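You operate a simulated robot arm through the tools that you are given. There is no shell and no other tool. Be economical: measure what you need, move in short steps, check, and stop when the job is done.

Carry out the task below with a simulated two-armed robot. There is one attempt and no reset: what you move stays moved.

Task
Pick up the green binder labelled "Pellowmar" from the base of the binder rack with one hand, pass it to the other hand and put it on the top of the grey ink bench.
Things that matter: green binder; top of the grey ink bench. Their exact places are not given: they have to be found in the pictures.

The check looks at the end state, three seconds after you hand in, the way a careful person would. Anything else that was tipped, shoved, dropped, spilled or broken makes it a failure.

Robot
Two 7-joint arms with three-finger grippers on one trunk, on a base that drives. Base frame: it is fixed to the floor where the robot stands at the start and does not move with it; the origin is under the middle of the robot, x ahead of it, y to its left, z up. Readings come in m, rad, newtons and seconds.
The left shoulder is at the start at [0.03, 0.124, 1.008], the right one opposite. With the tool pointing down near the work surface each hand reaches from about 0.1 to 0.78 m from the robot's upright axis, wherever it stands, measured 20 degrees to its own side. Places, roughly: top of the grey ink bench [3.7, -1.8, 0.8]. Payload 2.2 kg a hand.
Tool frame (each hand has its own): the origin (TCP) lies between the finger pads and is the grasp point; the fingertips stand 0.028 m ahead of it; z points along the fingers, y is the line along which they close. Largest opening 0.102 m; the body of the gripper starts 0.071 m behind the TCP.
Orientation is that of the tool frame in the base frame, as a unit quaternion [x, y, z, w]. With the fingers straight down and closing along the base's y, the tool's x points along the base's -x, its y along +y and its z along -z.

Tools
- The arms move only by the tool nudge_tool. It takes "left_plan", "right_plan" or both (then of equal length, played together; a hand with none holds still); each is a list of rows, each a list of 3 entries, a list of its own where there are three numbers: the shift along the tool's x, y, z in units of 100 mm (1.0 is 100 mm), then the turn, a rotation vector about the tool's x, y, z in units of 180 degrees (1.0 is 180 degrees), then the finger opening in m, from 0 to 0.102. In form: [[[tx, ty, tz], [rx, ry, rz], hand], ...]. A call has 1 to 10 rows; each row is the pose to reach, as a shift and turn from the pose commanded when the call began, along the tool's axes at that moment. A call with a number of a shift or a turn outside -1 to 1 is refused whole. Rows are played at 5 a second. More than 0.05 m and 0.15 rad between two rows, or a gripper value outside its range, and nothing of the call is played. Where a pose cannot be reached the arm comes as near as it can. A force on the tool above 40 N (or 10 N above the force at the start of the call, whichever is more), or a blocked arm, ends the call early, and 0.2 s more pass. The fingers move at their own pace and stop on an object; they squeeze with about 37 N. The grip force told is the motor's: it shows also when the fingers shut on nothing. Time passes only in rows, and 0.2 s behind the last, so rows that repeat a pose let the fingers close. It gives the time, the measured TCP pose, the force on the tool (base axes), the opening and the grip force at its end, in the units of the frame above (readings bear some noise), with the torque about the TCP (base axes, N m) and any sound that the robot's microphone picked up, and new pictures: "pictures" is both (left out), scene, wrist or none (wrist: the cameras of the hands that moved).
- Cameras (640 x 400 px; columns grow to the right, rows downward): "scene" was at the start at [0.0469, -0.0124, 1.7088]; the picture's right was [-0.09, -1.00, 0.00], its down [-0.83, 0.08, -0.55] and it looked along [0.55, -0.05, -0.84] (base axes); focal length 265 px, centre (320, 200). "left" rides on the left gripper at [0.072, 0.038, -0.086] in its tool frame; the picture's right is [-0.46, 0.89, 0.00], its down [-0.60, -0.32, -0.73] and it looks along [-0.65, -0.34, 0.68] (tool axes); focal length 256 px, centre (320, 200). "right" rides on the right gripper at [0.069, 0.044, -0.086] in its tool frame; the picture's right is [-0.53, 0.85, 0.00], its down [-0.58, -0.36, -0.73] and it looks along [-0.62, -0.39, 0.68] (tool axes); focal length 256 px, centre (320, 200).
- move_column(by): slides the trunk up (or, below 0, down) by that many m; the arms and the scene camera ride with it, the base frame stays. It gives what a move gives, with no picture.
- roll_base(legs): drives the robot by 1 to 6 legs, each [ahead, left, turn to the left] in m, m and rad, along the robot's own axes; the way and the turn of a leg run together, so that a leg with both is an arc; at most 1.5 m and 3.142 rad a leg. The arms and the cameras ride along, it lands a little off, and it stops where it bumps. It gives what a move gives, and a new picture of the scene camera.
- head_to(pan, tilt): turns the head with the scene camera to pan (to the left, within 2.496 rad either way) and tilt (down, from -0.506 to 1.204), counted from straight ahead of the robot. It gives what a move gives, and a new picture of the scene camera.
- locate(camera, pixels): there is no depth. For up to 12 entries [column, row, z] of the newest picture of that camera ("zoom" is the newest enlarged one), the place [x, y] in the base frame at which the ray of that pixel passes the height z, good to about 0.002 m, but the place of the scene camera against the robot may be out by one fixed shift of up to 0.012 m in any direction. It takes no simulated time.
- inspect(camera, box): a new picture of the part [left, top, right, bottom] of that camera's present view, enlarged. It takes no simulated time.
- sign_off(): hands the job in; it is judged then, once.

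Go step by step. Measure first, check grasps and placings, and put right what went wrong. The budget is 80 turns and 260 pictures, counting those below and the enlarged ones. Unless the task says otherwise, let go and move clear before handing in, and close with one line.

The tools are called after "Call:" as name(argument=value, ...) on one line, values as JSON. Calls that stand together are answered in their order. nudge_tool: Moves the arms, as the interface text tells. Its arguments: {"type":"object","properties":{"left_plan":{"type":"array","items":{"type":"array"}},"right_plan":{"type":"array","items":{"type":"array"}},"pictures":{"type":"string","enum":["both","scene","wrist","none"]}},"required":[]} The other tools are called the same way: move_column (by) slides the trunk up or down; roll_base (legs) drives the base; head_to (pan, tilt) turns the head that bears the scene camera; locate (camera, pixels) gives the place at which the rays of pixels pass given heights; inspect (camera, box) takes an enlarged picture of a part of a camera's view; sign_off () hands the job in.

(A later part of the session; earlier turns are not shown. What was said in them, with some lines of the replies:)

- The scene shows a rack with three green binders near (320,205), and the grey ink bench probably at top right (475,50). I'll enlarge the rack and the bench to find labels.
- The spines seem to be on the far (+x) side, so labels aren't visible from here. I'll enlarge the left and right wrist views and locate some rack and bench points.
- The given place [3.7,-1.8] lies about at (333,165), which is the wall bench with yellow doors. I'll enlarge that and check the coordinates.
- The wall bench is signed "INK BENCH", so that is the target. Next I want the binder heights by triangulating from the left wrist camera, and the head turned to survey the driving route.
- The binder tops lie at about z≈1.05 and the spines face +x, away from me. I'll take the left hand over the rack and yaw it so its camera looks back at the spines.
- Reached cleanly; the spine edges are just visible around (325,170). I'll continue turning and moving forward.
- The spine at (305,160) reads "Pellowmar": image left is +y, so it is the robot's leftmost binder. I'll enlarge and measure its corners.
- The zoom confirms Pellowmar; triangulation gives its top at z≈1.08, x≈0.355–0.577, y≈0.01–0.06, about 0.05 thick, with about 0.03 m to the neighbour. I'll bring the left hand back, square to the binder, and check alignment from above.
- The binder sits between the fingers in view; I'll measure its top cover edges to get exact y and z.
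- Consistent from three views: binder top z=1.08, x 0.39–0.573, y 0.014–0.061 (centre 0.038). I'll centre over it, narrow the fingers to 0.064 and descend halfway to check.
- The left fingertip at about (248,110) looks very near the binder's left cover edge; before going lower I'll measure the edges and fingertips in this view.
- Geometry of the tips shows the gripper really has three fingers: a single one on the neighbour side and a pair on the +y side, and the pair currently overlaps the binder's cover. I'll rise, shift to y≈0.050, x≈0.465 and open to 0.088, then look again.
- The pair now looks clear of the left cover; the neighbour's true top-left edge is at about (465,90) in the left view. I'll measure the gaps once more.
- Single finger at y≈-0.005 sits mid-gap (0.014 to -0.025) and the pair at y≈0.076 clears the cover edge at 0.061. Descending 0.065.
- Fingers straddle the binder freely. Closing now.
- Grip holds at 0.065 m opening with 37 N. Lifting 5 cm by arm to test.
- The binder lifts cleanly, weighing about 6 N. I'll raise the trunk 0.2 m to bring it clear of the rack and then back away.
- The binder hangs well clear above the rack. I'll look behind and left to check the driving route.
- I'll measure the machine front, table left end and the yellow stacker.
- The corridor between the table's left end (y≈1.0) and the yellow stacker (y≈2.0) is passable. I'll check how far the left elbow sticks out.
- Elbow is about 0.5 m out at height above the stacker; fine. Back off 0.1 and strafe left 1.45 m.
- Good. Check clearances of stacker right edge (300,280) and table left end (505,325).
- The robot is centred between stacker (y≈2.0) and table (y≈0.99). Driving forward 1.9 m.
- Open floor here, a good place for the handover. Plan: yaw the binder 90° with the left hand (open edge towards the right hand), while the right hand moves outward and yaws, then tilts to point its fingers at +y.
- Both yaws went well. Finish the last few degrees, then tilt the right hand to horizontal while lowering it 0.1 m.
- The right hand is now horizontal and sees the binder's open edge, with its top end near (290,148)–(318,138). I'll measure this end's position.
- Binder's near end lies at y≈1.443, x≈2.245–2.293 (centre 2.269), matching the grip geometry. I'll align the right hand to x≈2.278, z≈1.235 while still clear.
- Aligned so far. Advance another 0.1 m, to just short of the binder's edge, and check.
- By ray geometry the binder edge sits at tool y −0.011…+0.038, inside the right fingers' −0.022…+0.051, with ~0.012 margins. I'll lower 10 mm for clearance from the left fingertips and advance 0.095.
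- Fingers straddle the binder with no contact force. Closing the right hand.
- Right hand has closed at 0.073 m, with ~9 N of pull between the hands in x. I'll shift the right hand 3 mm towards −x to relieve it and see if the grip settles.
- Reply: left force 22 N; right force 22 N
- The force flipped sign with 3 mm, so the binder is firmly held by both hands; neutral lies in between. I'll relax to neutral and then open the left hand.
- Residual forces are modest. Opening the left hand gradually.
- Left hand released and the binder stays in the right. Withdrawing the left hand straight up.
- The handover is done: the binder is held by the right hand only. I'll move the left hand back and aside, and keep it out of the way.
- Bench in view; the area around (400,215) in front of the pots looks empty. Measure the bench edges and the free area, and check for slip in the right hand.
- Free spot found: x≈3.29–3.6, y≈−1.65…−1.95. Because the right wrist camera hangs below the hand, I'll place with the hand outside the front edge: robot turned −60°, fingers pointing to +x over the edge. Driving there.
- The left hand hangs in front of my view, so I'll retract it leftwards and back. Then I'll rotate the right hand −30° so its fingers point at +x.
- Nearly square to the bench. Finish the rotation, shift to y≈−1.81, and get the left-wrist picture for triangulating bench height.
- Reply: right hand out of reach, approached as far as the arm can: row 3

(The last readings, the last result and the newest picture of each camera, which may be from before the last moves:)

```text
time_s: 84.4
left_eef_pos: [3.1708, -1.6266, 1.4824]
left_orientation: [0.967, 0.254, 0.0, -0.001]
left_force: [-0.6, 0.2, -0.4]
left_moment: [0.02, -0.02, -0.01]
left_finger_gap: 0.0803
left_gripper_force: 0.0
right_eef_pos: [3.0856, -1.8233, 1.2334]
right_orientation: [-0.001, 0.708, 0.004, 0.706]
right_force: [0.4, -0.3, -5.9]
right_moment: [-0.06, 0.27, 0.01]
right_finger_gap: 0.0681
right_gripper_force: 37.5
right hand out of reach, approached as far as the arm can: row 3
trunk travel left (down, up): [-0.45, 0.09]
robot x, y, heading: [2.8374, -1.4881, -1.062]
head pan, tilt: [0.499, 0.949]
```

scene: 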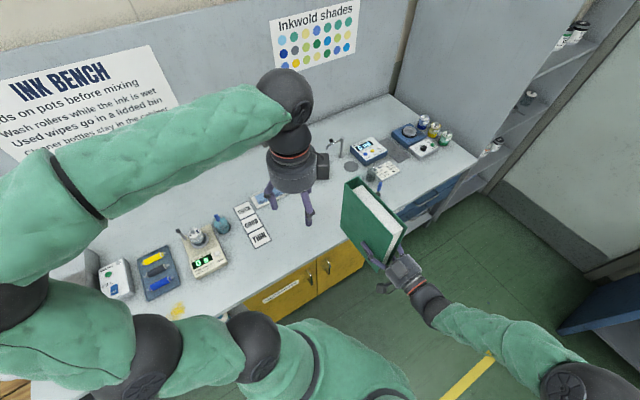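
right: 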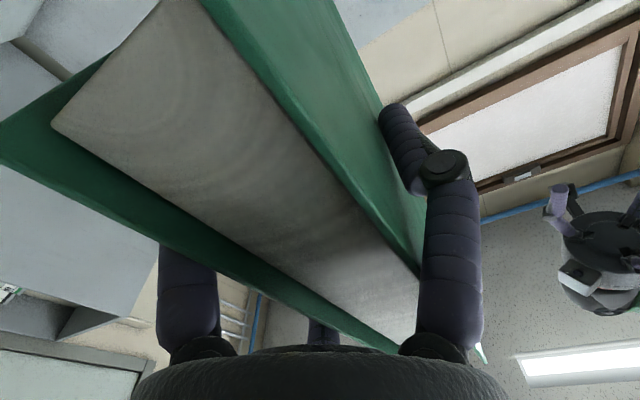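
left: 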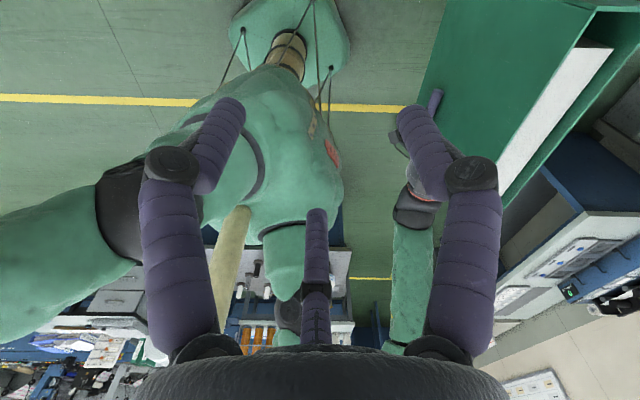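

The right arm is near its inner limit here, so I'll use y≈−1.88 and extend in +x, which moves away from that limit.

Call:
nudge_tool(right_plan=[[[0, -0.35, 0], [0, 0, 0], 0.03], [[0, -0.7, 0.1], [0, 0, 0], 0.03], [[0, -0.7, 0.4], [0, 0, 0], 0.03], [[0, -0.7, 0.7], [0, 0, 0], 0.03], [[0, -0.7, 1.0], [0, 0, 0], 0.03]], pictures="scene")

```text
time_s: 85.6
left_eef_pos: [3.1723, -1.6258, 1.4823]
left_orientation: [0.967, 0.254, -0.001, -0.001]
left_force: [-0.7, 0.4, 0.4]
left_moment: [0.01, 0.05, 0.04]
left_finger_gap: 0.0797
left_gripper_force: 0.1
right_eef_pos: [3.1908, -1.8941, 1.2327]
right_orientation: [-0.001, 0.708, 0.001, 0.706]
right_force: [0.1, -0.6, -6.8]
right_moment: [-0.07, 0.24, 0.02]
right_finger_gap: 0.068
right_gripper_force: 36.8
trunk travel left (down, up): [-0.45, 0.09]
robot x, y, heading: [2.8342, -1.4886, -1.061]
head pan, tilt: [0.499, 0.949]
```

scene: 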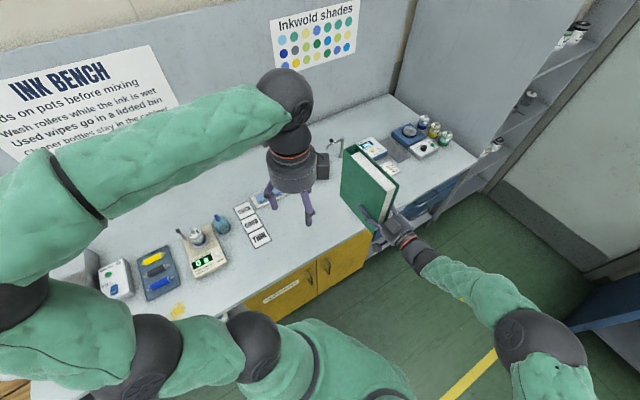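

Good. I'll measure the front edge from this new viewpoint at several heights to solve for bench height, then lower the trunk 0.2.

Call:
inspect(camera="scene", box=[180, 130, 480, 310])

Call:
locate(camera="scene", pixels=[[250, 292, 0.8], [250, 292, 0.86], [350, 237, 0.8], [350, 237, 0.86], [247, 230, 0.8], [247, 230, 0.86], [271, 238, 0.8], [271, 238, 0.86], [255, 250, 0.8], [255, 250, 0.86]])

Call:
move_column(by=-0.2)

Call:
head_to(pan=0.45, tilt=0.9)

```text
2.13 times, centred on (330, 220) of scene
```

zoom: 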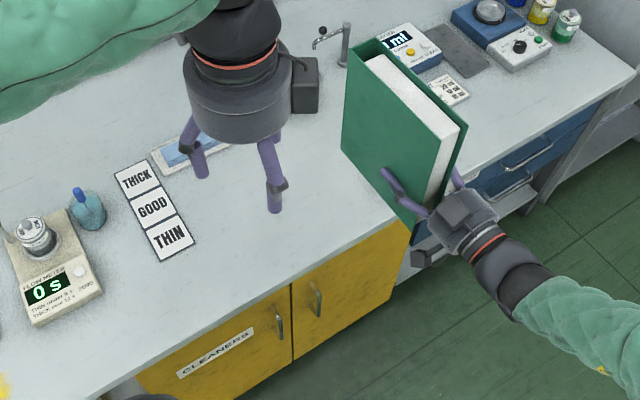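

```text
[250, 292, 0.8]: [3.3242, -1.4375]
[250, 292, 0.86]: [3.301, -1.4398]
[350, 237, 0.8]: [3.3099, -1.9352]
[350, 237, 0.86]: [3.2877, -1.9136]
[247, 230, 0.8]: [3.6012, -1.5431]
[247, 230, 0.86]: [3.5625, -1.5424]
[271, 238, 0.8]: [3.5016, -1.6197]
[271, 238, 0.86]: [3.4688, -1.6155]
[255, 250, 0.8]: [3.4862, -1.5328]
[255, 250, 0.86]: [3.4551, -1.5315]
```

```text
time_s: 87.8
left_eef_pos: [3.1692, -1.6242, 1.2818]
left_orientation: [0.967, 0.254, 0.0, 0.0]
left_force: [0.3, -0.6, 0.1]
left_moment: [0.03, 0.02, 0.0]
left_finger_gap: 0.0802
left_gripper_force: 0.1
right_eef_pos: [3.1893, -1.8928, 1.0359]
right_orientation: [-0.001, 0.707, 0.001, 0.707]
right_force: [0.0, -0.4, -7.2]
right_moment: [-0.05, 0.29, 0.0]
right_finger_gap: 0.0677
right_gripper_force: 37.0
trunk travel left (down, up): [-0.25, 0.29]
robot x, y, heading: [2.8395, -1.486, -1.066]
head pan, tilt: [0.499, 0.949]
```

```text
time_s: 88.4
left_eef_pos: [3.1716, -1.6257, 1.2812]
left_orientation: [0.967, 0.254, 0.0, -0.001]
left_force: [-0.6, 0.2, 0.4]
left_moment: [0.02, 0.05, 0.02]
left_finger_gap: 0.0798
left_gripper_force: 0.1
right_eef_pos: [3.1904, -1.8935, 1.0349]
right_orientation: [0.0, 0.707, 0.0, 0.707]
right_force: [0.2, -0.8, -6.6]
right_moment: [-0.06, 0.25, -0.02]
right_finger_gap: 0.0676
right_gripper_force: 37.1
trunk travel left (down, up): [-0.25, 0.29]
robot x, y, heading: [2.8416, -1.4839, -1.061]
head pan, tilt: [0.45, 0.901]
```

scene: 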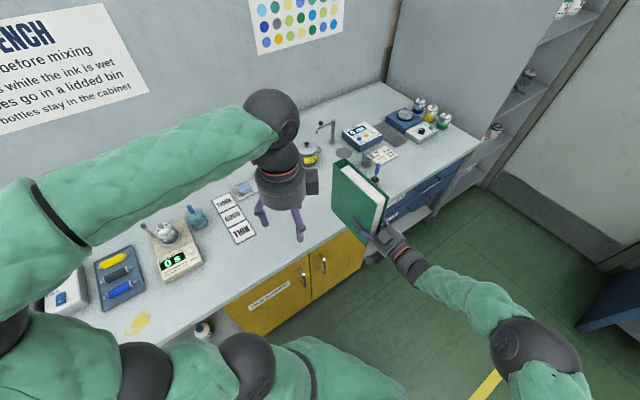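

Let me enlarge and measure the "THIN" card corner from this lower viewpoint to solve for the bench height.

Call:
inspect(camera="scene", box=[180, 150, 440, 310])

```text
2.46 times, centred on (310, 230) of scene
```

zoom: 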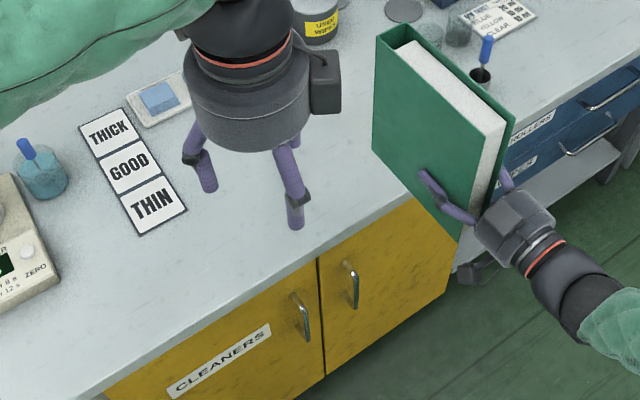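

Call:
locate(camera="scene", pixels=[[237.2, 244.6, 0.8], [237.2, 244.6, 0.83], [237.2, 244.6, 0.86], [256, 234, 0.8], [256, 234, 0.86], [342.5, 228, 0.8], [342.5, 228, 0.86], [220.6, 305, 0.8], [220.6, 305, 0.86], [375, 182, 0.8], [366, 160, 0.8], [395, 145, 0.8]])

```text
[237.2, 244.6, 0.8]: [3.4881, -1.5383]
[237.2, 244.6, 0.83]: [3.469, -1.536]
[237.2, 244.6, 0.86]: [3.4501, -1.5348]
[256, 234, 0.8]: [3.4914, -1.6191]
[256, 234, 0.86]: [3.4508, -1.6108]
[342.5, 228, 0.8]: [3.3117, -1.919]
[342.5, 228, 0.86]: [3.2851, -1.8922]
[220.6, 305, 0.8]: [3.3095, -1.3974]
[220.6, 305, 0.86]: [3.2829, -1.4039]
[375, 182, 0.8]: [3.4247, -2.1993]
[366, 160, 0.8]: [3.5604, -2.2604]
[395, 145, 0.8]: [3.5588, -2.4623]
```

Bench top is about 0.80–0.86 high with front edge x≈3.30. I'll advance in +x to TCP x≈3.345 (binder end about flush with the edge), still high.

Call:
nudge_tool(right_plan=[[[0, 0, 0.3], [0, 0, 0], 0.03], [[0, 0, 0.6], [0, 0, 0], 0.03], [[0, 0, 0.9], [0, 0, 0], 0.03]], pictures="none")

Call:
nudge_tool(right_plan=[[[0, 0, 0.3], [0, 0, 0], 0.03], [[0, 0, 0.65], [0, 0, 0], 0.03], [[0, 0, 0.65], [0, 0, 0], 0.03]], pictures="both")

Call:
inspect(camera="scene", box=[240, 130, 460, 290])

```text
time_s: 89.2
left_eef_pos: [3.1708, -1.626, 1.2815]
left_orientation: [0.967, 0.254, -0.001, -0.001]
left_force: [0.0, 0.1, 0.9]
left_moment: [-0.04, 0.06, -0.01]
left_finger_gap: 0.08
left_gripper_force: 0.1
right_eef_pos: [3.2828, -1.893, 1.0347]
right_orientation: [0.0, 0.707, 0.0, 0.707]
right_force: [0.4, -0.2, -6.5]
right_moment: [-0.08, 0.27, 0.01]
right_finger_gap: 0.0675
right_gripper_force: 37.0
trunk travel left (down, up): [-0.25, 0.29]
robot x, y, heading: [2.84, -1.4863, -1.063]
head pan, tilt: [0.45, 0.901]
```

```text
time_s: 90.0
left_eef_pos: [3.1703, -1.6248, 1.282]
left_orientation: [0.967, 0.254, 0.001, 0.001]
left_force: [-0.9, -0.2, 0.3]
left_moment: [0.0, -0.01, 0.01]
left_finger_gap: 0.0802
left_gripper_force: 0.0
right_eef_pos: [3.3436, -1.8914, 1.0347]
right_orientation: [0.0, 0.707, 0.0, 0.707]
right_force: [-1.2, 0.6, -5.8]
right_moment: [-0.05, 0.3, -0.01]
right_finger_gap: 0.0674
right_gripper_force: 36.3
trunk travel left (down, up): [-0.25, 0.29]
robot x, y, heading: [2.8398, -1.4903, -1.061]
head pan, tilt: [0.45, 0.901]
```

scene: 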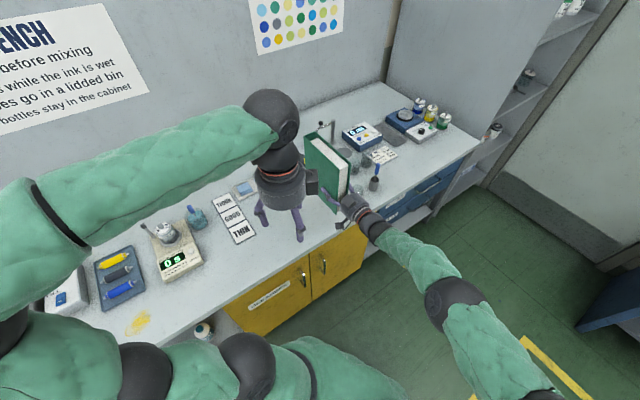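
right: 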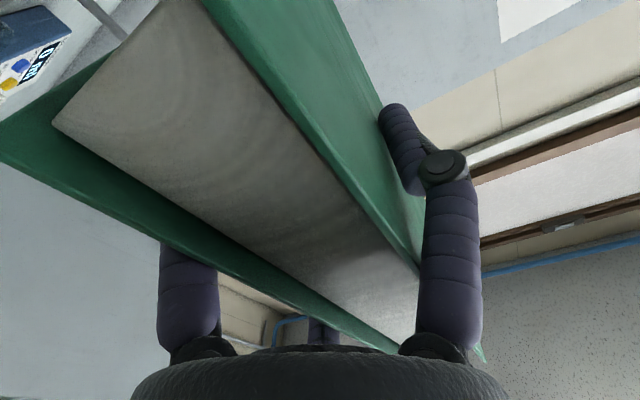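

```text
2.50 times, centred on (350, 210) of scene
```

zoom: 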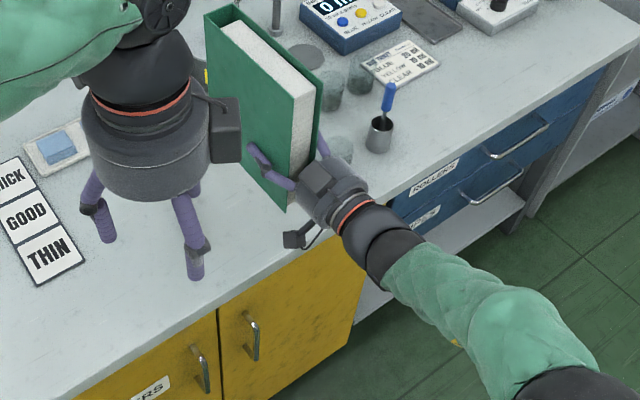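

Alignment looks good; I'll check the jar at (358,190) relative to the binder's right side, then lower with the arm.

Call:
locate(camera="scene", pixels=[[358, 192, 0.83], [352, 188, 0.83], [377, 189, 0.83], [338, 232, 0.83], [376, 208, 0.83]])

Call:
nudge_tool(right_plan=[[[0.2, 0, 0], [0, 0, 0], 0.03], [[0.4, 0, 0], [0, 0, 0], 0.03], [[0.6, 0, 0], [0, 0, 0], 0.03]], pictures="scene")

Call:
inspect(camera="scene", box=[270, 140, 430, 260])

```text
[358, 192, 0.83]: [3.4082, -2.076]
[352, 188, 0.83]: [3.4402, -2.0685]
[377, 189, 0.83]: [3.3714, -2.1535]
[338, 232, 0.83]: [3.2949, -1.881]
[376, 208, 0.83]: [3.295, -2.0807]
```

```text
time_s: 90.8
left_eef_pos: [3.1711, -1.6263, 1.2816]
left_orientation: [0.967, 0.254, 0.0, -0.002]
left_force: [0.4, -0.1, 0.2]
left_moment: [0.03, 0.02, -0.02]
left_finger_gap: 0.0796
left_gripper_force: 0.1
right_eef_pos: [3.3452, -1.8932, 0.9754]
right_orientation: [0.0, 0.707, 0.001, 0.707]
right_force: [-0.4, -0.6, -6.5]
right_moment: [-0.06, 0.29, 0.03]
right_finger_gap: 0.0674
right_gripper_force: 37.0
trunk travel left (down, up): [-0.25, 0.29]
robot x, y, heading: [2.8373, -1.4863, -1.067]
head pan, tilt: [0.45, 0.901]
```

scene: 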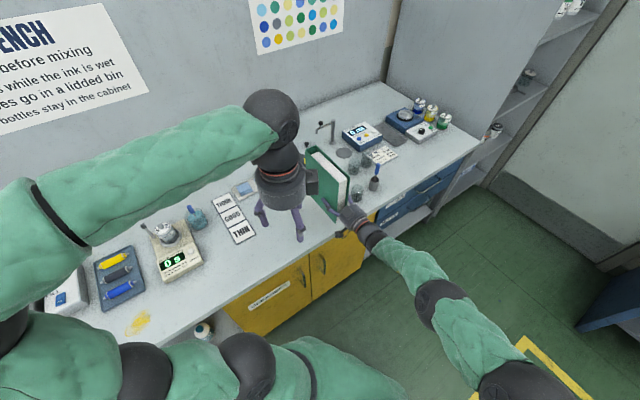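

```text
3.33 times, centred on (350, 200) of scene
```

zoom: 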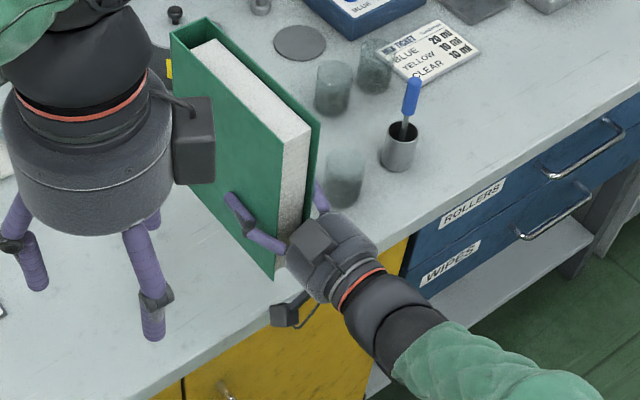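

Clear of the jars by about 0.1 m and the wrist camera will come down outside the edge. Lowering slowly until contact.

Call:
nudge_tool(right_plan=[[[0.15, 0, 0], [0, 0, 0], 0.03], [[0.3, 0, 0], [0, 0, 0], 0.03], [[0.4, 0, 0], [0, 0, 0], 0.03]], pictures="scene")

Call:
inspect(camera="scene", box=[270, 140, 430, 260])

```text
time_s: 91.6
left_eef_pos: [3.1714, -1.6272, 1.2816]
left_orientation: [0.967, 0.254, 0.0, -0.001]
left_force: [0.7, -0.2, -0.1]
left_moment: [-0.02, -0.01, 0.01]
left_finger_gap: 0.0799
left_gripper_force: 0.0
right_eef_pos: [3.345, -1.8919, 0.9331]
right_orientation: [0.0, 0.708, 0.001, 0.707]
right_force: [-0.6, -0.3, -6.3]
right_moment: [-0.06, 0.27, 0.01]
right_finger_gap: 0.0674
right_gripper_force: 37.2
trunk travel left (down, up): [-0.25, 0.29]
robot x, y, heading: [2.841, -1.4892, -1.06]
head pan, tilt: [0.45, 0.901]
```

scene: 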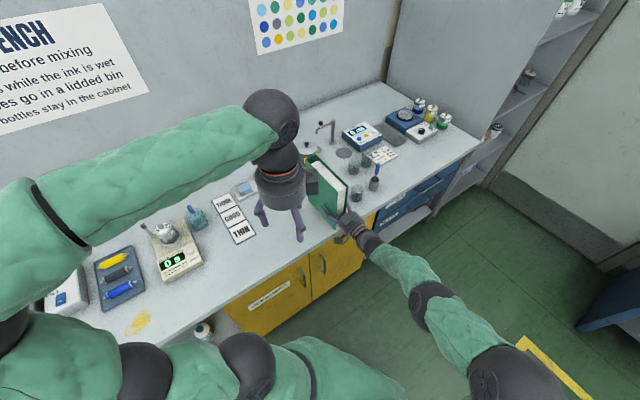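

```text
3.33 times, centred on (350, 200) of scene
```

zoom: 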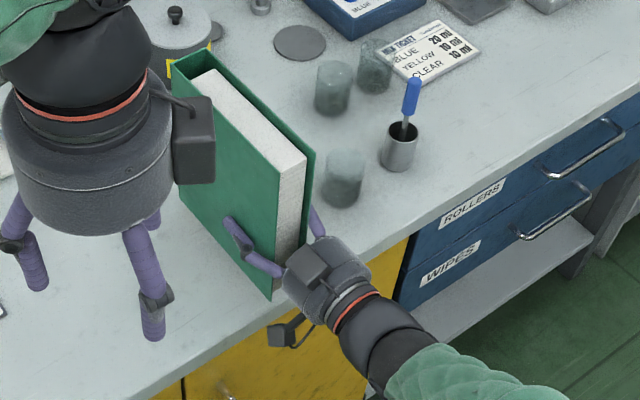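

The near bottom corner (272,300 in zoom) will land about flush with the edge, while the camera is well outside. I'll go 12 mm further in and continue lowering.

Call:
nudge_tool(right_plan=[[[0, 0, 0.12], [0, 0, 0], 0.03], [[0.08, 0, 0.12], [0, 0, 0], 0.03], [[0.13, 0, 0.12], [0, 0, 0], 0.03], [[0.18, 0, 0.12], [0, 0, 0], 0.03]], pictures="scene")

Call:
inspect(camera="scene", box=[290, 150, 410, 250])

```text
time_s: 92.6
left_eef_pos: [3.1708, -1.6251, 1.281]
left_orientation: [0.967, 0.253, -0.001, -0.001]
left_force: [0.9, -0.2, -0.2]
left_moment: [-0.02, 0.0, -0.01]
left_finger_gap: 0.0799
left_gripper_force: 0.1
right_eef_pos: [3.3561, -1.8929, 0.9159]
right_orientation: [0.001, 0.708, 0.0, 0.707]
right_force: [-0.2, 0.5, -6.7]
right_moment: [-0.07, 0.26, -0.02]
right_finger_gap: 0.0673
right_gripper_force: 37.0
trunk travel left (down, up): [-0.25, 0.29]
robot x, y, heading: [2.8434, -1.4852, -1.061]
head pan, tilt: [0.45, 0.901]
```

scene: 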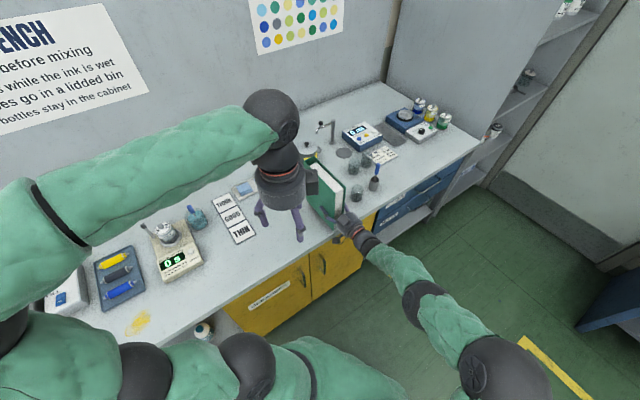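

```text
4.00 times, centred on (350, 200) of scene
```

zoom: 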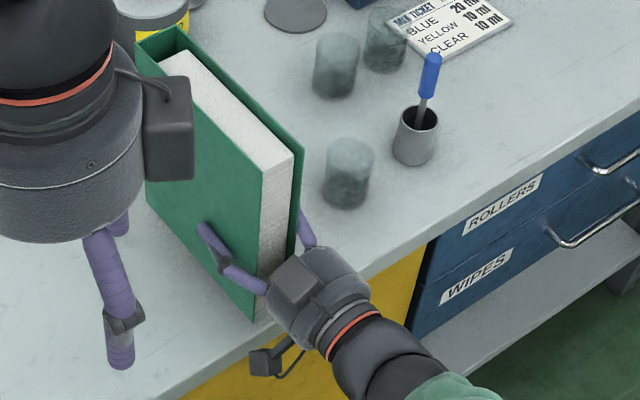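

No contact yet at TCP z=0.916. Continue down in 4 mm steps.

Call:
nudge_tool(right_plan=[[[0.04, 0, 0], [0, 0, 0], 0.03], [[0.08, 0, 0], [0, 0, 0], 0.03], [[0.12, 0, 0], [0, 0, 0], 0.03], [[0.16, 0, 0], [0, 0, 0], 0.03]], pictures="scene")

Call:
inspect(camera="scene", box=[290, 150, 410, 250])

```text
time_s: 93.6
left_eef_pos: [3.1721, -1.6259, 1.281]
left_orientation: [0.967, 0.253, 0.0, -0.001]
left_force: [-0.6, 0.3, 0.3]
left_moment: [0.03, -0.04, -0.02]
left_finger_gap: 0.08
left_gripper_force: 0.0
right_eef_pos: [3.3569, -1.8917, 0.8997]
right_orientation: [0.0, 0.708, 0.0, 0.706]
right_force: [0.5, -0.4, -5.5]
right_moment: [-0.06, 0.27, 0.0]
right_finger_gap: 0.067
right_gripper_force: 37.0
trunk travel left (down, up): [-0.25, 0.29]
robot x, y, heading: [2.8387, -1.4879, -1.063]
head pan, tilt: [0.45, 0.901]
```

scene: 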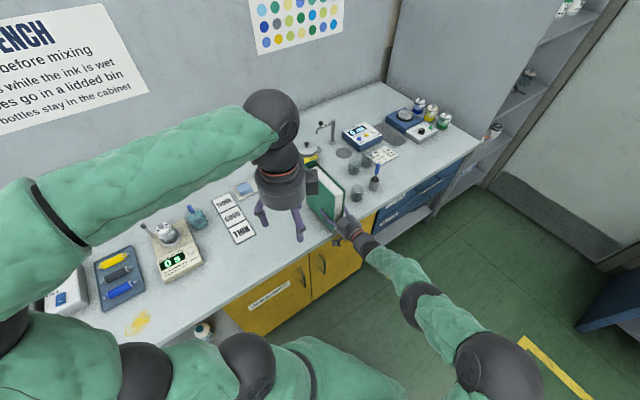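

```text
4.00 times, centred on (350, 200) of scene
```

zoom: 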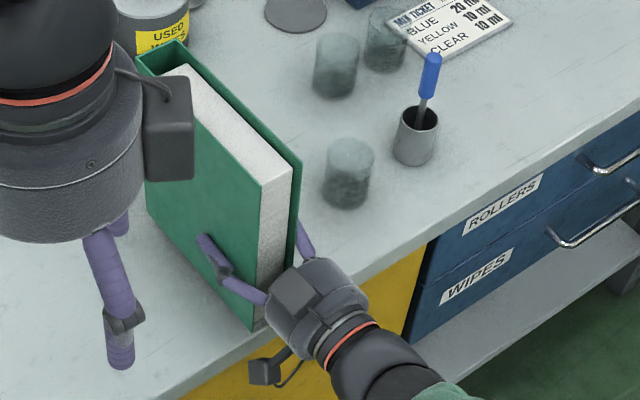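

Still free, with the corner (253,330) inside the edge line. Continue down.

Call:
nudge_tool(right_plan=[[[0.04, 0, 0], [0, 0, 0], 0.03], [[0.08, 0, 0], [0, 0, 0], 0.03], [[0.11, 0, 0], [0, 0, 0], 0.03], [[0.14, 0, 0], [0, 0, 0], 0.03], [[0.16, 0, 0], [0, 0, 0], 0.03]], pictures="scene")

Call:
inspect(camera="scene", box=[290, 150, 410, 250])

```text
time_s: 94.8
left_eef_pos: [3.171, -1.6263, 1.2802]
left_orientation: [0.967, 0.254, -0.001, 0.0]
left_force: [0.0, -0.9, -0.8]
left_moment: [-0.01, 0.0, 0.02]
left_finger_gap: 0.0798
left_gripper_force: 0.1
right_eef_pos: [3.3559, -1.8923, 0.8836]
right_orientation: [0.0, 0.707, 0.001, 0.707]
right_force: [-0.8, 0.4, -6.6]
right_moment: [-0.06, 0.26, 0.01]
right_finger_gap: 0.067
right_gripper_force: 36.5
trunk travel left (down, up): [-0.25, 0.29]
robot x, y, heading: [2.8365, -1.4873, -1.066]
head pan, tilt: [0.45, 0.901]
```

scene: 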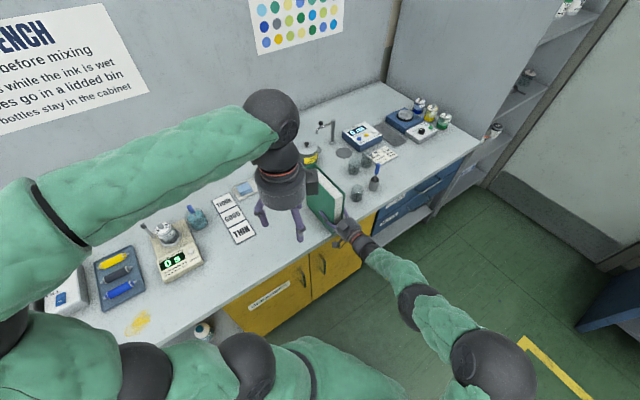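

```text
4.00 times, centred on (350, 200) of scene
```

zoom: 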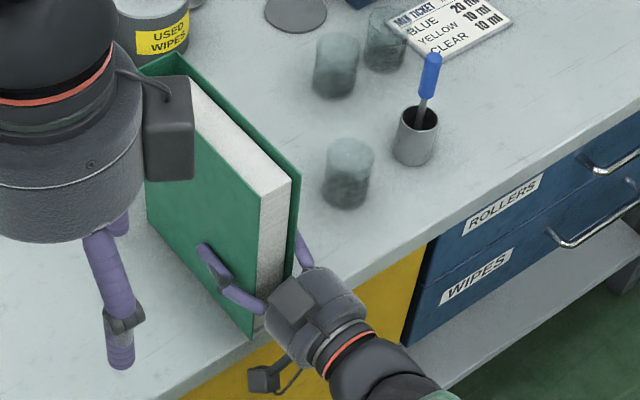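

Very near now. Continue in 3 mm steps watching the force.

Call:
nudge_tool(right_plan=[[[0.03, 0, 0.03], [0, 0, 0], 0.03], [[0.06, 0, 0.05], [0, 0, 0], 0.03], [[0.08, 0, 0.05], [0, 0, 0], 0.03], [[0.1, 0, 0.05], [0, 0, 0], 0.03]], pictures="none")

Call:
nudge_tool(right_plan=[[[0.02, 0, 0], [0, 0, 0], 0.03], [[0.04, 0, 0], [0, 0, 0], 0.03], [[0.06, 0, 0], [0, 0, 0], 0.03]], pictures="scene")

Call:
inspect(camera="scene", box=[290, 150, 410, 250])

```text
time_s: 95.8
left_eef_pos: [3.1678, -1.6237, 1.2817]
left_orientation: [0.967, 0.254, 0.0, 0.001]
left_force: [-0.2, 0.4, 0.4]
left_moment: [-0.03, -0.02, -0.05]
left_finger_gap: 0.08
left_gripper_force: 0.0
right_eef_pos: [3.3622, -1.8929, 0.8788]
right_orientation: [-0.002, 0.703, 0.0, 0.711]
right_force: [-6.2, 0.9, 14.5]
right_moment: [0.63, -2.05, 0.31]
right_finger_gap: 0.067
right_gripper_force: 36.9
trunk travel left (down, up): [-0.25, 0.29]
robot x, y, heading: [2.8366, -1.4855, -1.065]
head pan, tilt: [0.45, 0.901]
```

```text
time_s: 96.5
left_eef_pos: [3.1699, -1.6265, 1.2816]
left_orientation: [0.967, 0.254, 0.0, 0.0]
left_force: [-0.2, -0.1, 0.5]
left_moment: [-0.01, 0.05, -0.05]
left_finger_gap: 0.0801
left_gripper_force: 0.2
right_eef_pos: [3.3633, -1.8967, 0.8796]
right_orientation: [-0.002, 0.703, -0.001, 0.712]
right_force: [-1.8, 3.5, 13.0]
right_moment: [0.91, 1.38, -0.11]
right_finger_gap: 0.0665
right_gripper_force: 37.2
trunk travel left (down, up): [-0.25, 0.29]
robot x, y, heading: [2.8416, -1.4858, -1.06]
head pan, tilt: [0.45, 0.901]
stopped in row 3 (right hand): the force on the tool passed its limit at 42 N (the readings are from after the stop); the commanded pose is now the measured one
```

scene: 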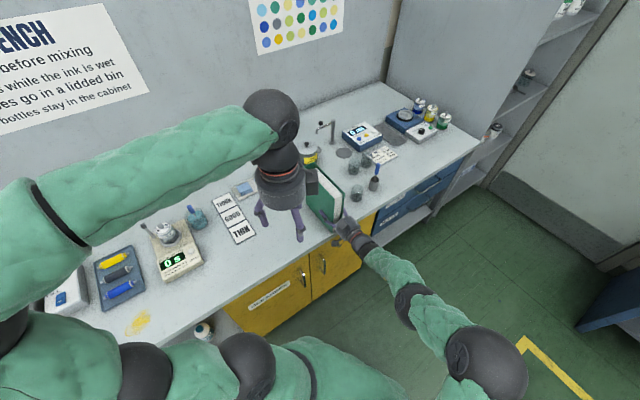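

```text
4.00 times, centred on (350, 200) of scene
```

zoom: 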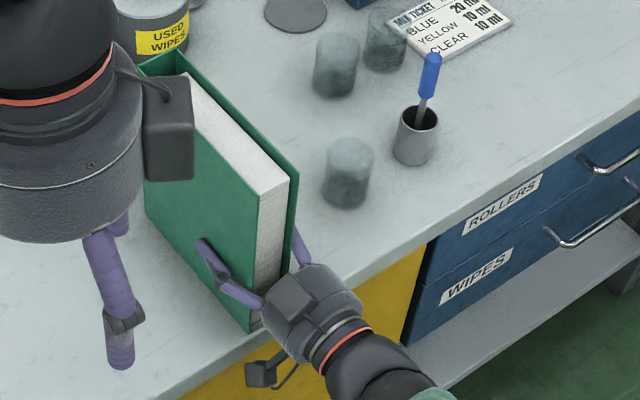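

Contact at TCP z≈0.879: binder bottom is on the bench, corner (247,332) inside the edge. I'll ease up 1 mm and open the right hand slowly.

Call:
nudge_tool(right_plan=[[[-0.01, 0, 0], [0, 0, 0], 0.03], [[-0.01, 0, 0], [0, 0, 0], 0.03]], pictures="none")

Call:
nudge_tool(right_plan=[[[0, 0, 0], [0, 0, 0], 0.068], [[0, 0, 0], [0, 0, 0], 0.071], [[0, 0, 0], [0, 0, 0], 0.075], [[0, 0, 0], [0, 0, 0], 0.08], [[0, 0, 0], [0, 0, 0], 0.085], [[0, 0, 0], [0, 0, 0], 0.09], [[0, 0, 0], [0, 0, 0], 0.09]], pictures="both")

Call:
inspect(camera="scene", box=[290, 150, 410, 250])

```text
time_s: 97.1
left_eef_pos: [3.1708, -1.625, 1.2825]
left_orientation: [0.967, 0.254, 0.001, 0.0]
left_force: [0.0, 0.6, -0.1]
left_moment: [-0.03, -0.01, 0.01]
left_finger_gap: 0.0798
left_gripper_force: 0.0
right_eef_pos: [3.3645, -1.896, 0.8795]
right_orientation: [-0.002, 0.704, -0.002, 0.711]
right_force: [5.9, -0.6, 11.0]
right_moment: [0.47, 0.71, -0.18]
right_finger_gap: 0.0671
right_gripper_force: 37.0
trunk travel left (down, up): [-0.25, 0.29]
robot x, y, heading: [2.8374, -1.4852, -1.066]
head pan, tilt: [0.45, 0.901]
```

```text
time_s: 98.7
left_eef_pos: [3.1703, -1.6247, 1.281]
left_orientation: [0.967, 0.253, 0.0, 0.001]
left_force: [-1.0, 0.7, -0.4]
left_moment: [-0.03, 0.01, -0.01]
left_finger_gap: 0.08
left_gripper_force: 0.1
right_eef_pos: [3.3635, -1.8949, 0.878]
right_orientation: [-0.002, 0.704, -0.001, 0.71]
right_force: [0.0, 1.1, -0.8]
right_moment: [0.01, -0.03, 0.01]
right_finger_gap: 0.0899
right_gripper_force: 0.1
trunk travel left (down, up): [-0.25, 0.29]
robot x, y, heading: [2.8353, -1.4872, -1.061]
head pan, tilt: [0.45, 0.901]
```

scene: 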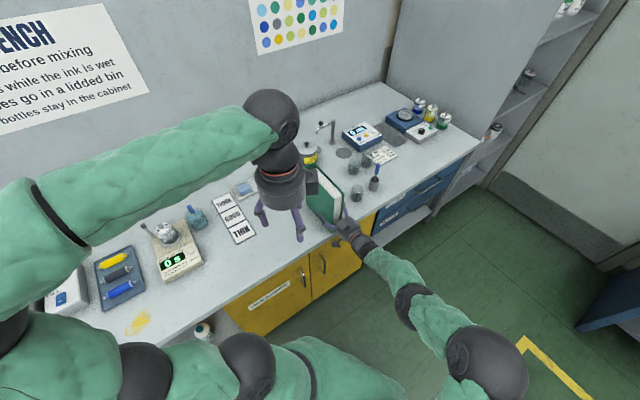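
right: 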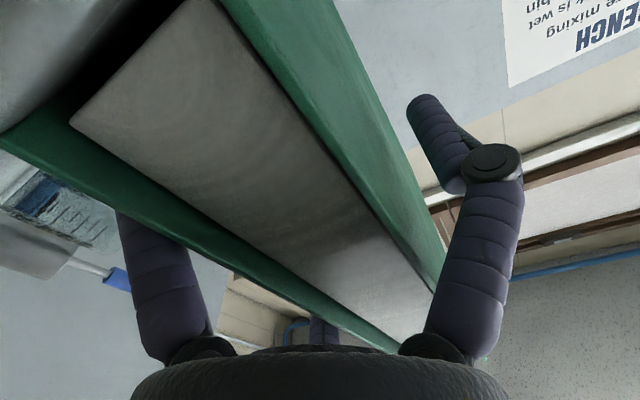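

```text
4.00 times, centred on (350, 200) of scene
```

zoom: 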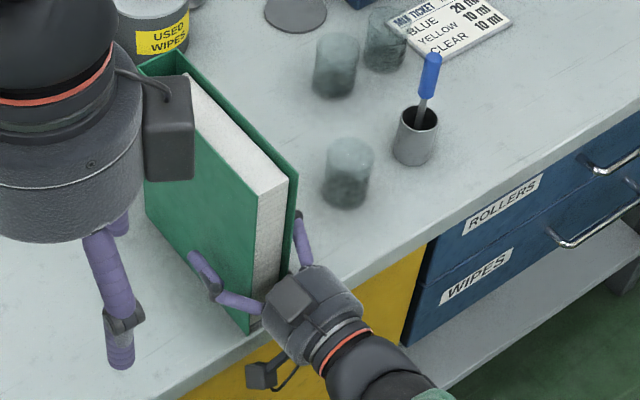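

Released, binder stands upright. Withdrawing straight back along −x.

Call:
nudge_tool(right_plan=[[[0, 0, -0.1], [0, 0, 0], 0.094], [[0, 0, -0.3], [0, 0, 0], 0.094], [[0, 0, -0.6], [0, 0, 0], 0.094], [[0, 0, -0.95], [0, 0, 0], 0.094]], pictures="scene")

Call:
inspect(camera="scene", box=[290, 150, 410, 250])

```text
time_s: 99.7
left_eef_pos: [3.1688, -1.6255, 1.2815]
left_orientation: [0.967, 0.253, 0.0, 0.0]
left_force: [0.7, 0.7, -0.5]
left_moment: [0.0, -0.03, -0.02]
left_finger_gap: 0.0798
left_gripper_force: 0.0
right_eef_pos: [3.2669, -1.8939, 0.8757]
right_orientation: [-0.002, 0.704, 0.0, 0.71]
right_force: [0.0, 0.5, -0.9]
right_moment: [-0.01, -0.02, 0.0]
right_finger_gap: 0.0942
right_gripper_force: 0.0
trunk travel left (down, up): [-0.25, 0.29]
robot x, y, heading: [2.8385, -1.4862, -1.064]
head pan, tilt: [0.45, 0.901]
```

scene: 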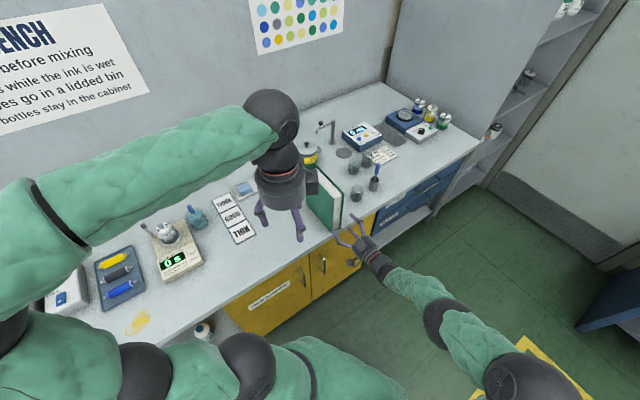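

```text
4.00 times, centred on (350, 200) of scene
```

zoom: 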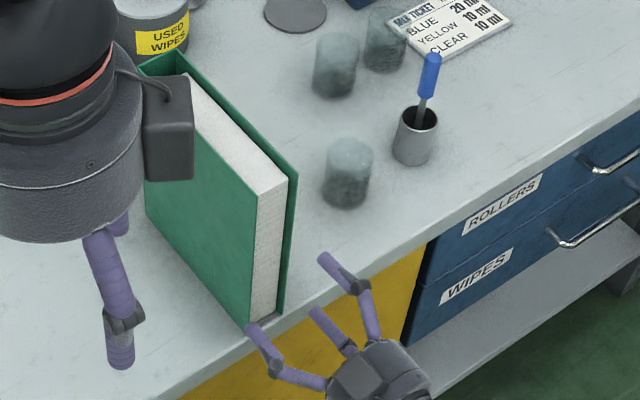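

The binder stands upright on the bench, its corner (250,328) inside the edge. Move the right hand further away and check once more.

Call:
nudge_tool(right_plan=[[[0, -0.2, -0.35], [0, 0, 0], 0.09], [[0, -0.4, -0.7], [0, 0, 0], 0.09], [[0, -0.4, -0.95], [0, 0, 0], 0.09]], left_plan=[[[0, 0, -0.3], [0, 0, 0], 0.08], [[0, 0, -0.6], [0, 0, 0], 0.08], [[0, 0, -0.9], [0, 0, 0], 0.08]], pictures="scene")

Call:
inspect(camera="scene", box=[270, 140, 430, 260])

```text
time_s: 100.5
left_eef_pos: [3.1712, -1.6256, 1.3734]
left_orientation: [0.967, 0.254, 0.0, 0.0]
left_force: [0.4, 0.2, 0.8]
left_moment: [-0.01, 0.01, -0.02]
left_finger_gap: 0.08
left_gripper_force: 0.1
right_eef_pos: [3.172, -1.9357, 0.8765]
right_orientation: [-0.002, 0.704, 0.0, 0.71]
right_force: [-0.4, 0.6, 0.3]
right_moment: [0.02, -0.02, 0.05]
right_finger_gap: 0.0899
right_gripper_force: 0.1
trunk travel left (down, up): [-0.25, 0.29]
robot x, y, heading: [2.8414, -1.4838, -1.067]
head pan, tilt: [0.45, 0.901]
```

scene: 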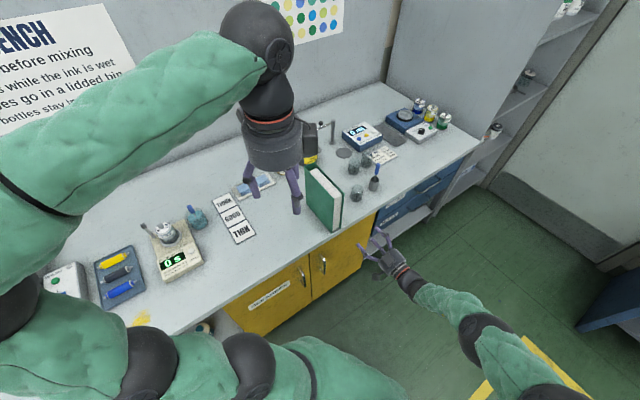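

```text
3.33 times, centred on (350, 200) of scene
```

zoom: 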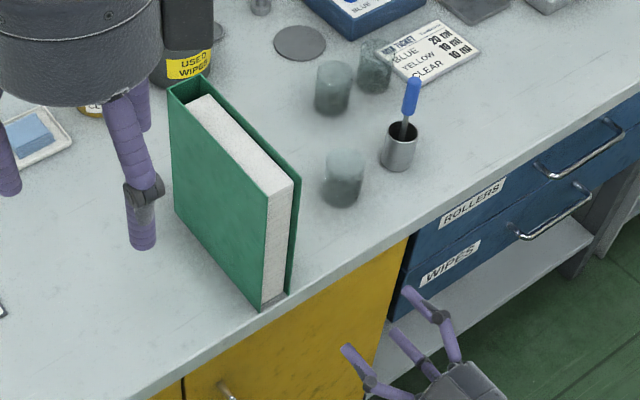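

The binder stands on its own on the ink bench, inside the front edge, with nothing nearby disturbed and both hands clear. Handing in.

Call:
sign_off()

```text
The job is handed in.
```

I took the green "Pellowmar" binder from the rack with the left hand, passed it to the right hand, and set it upright on the grey ink bench, just inside the front edge. Both hands are clear, and I saw nothing else tipped or moved.
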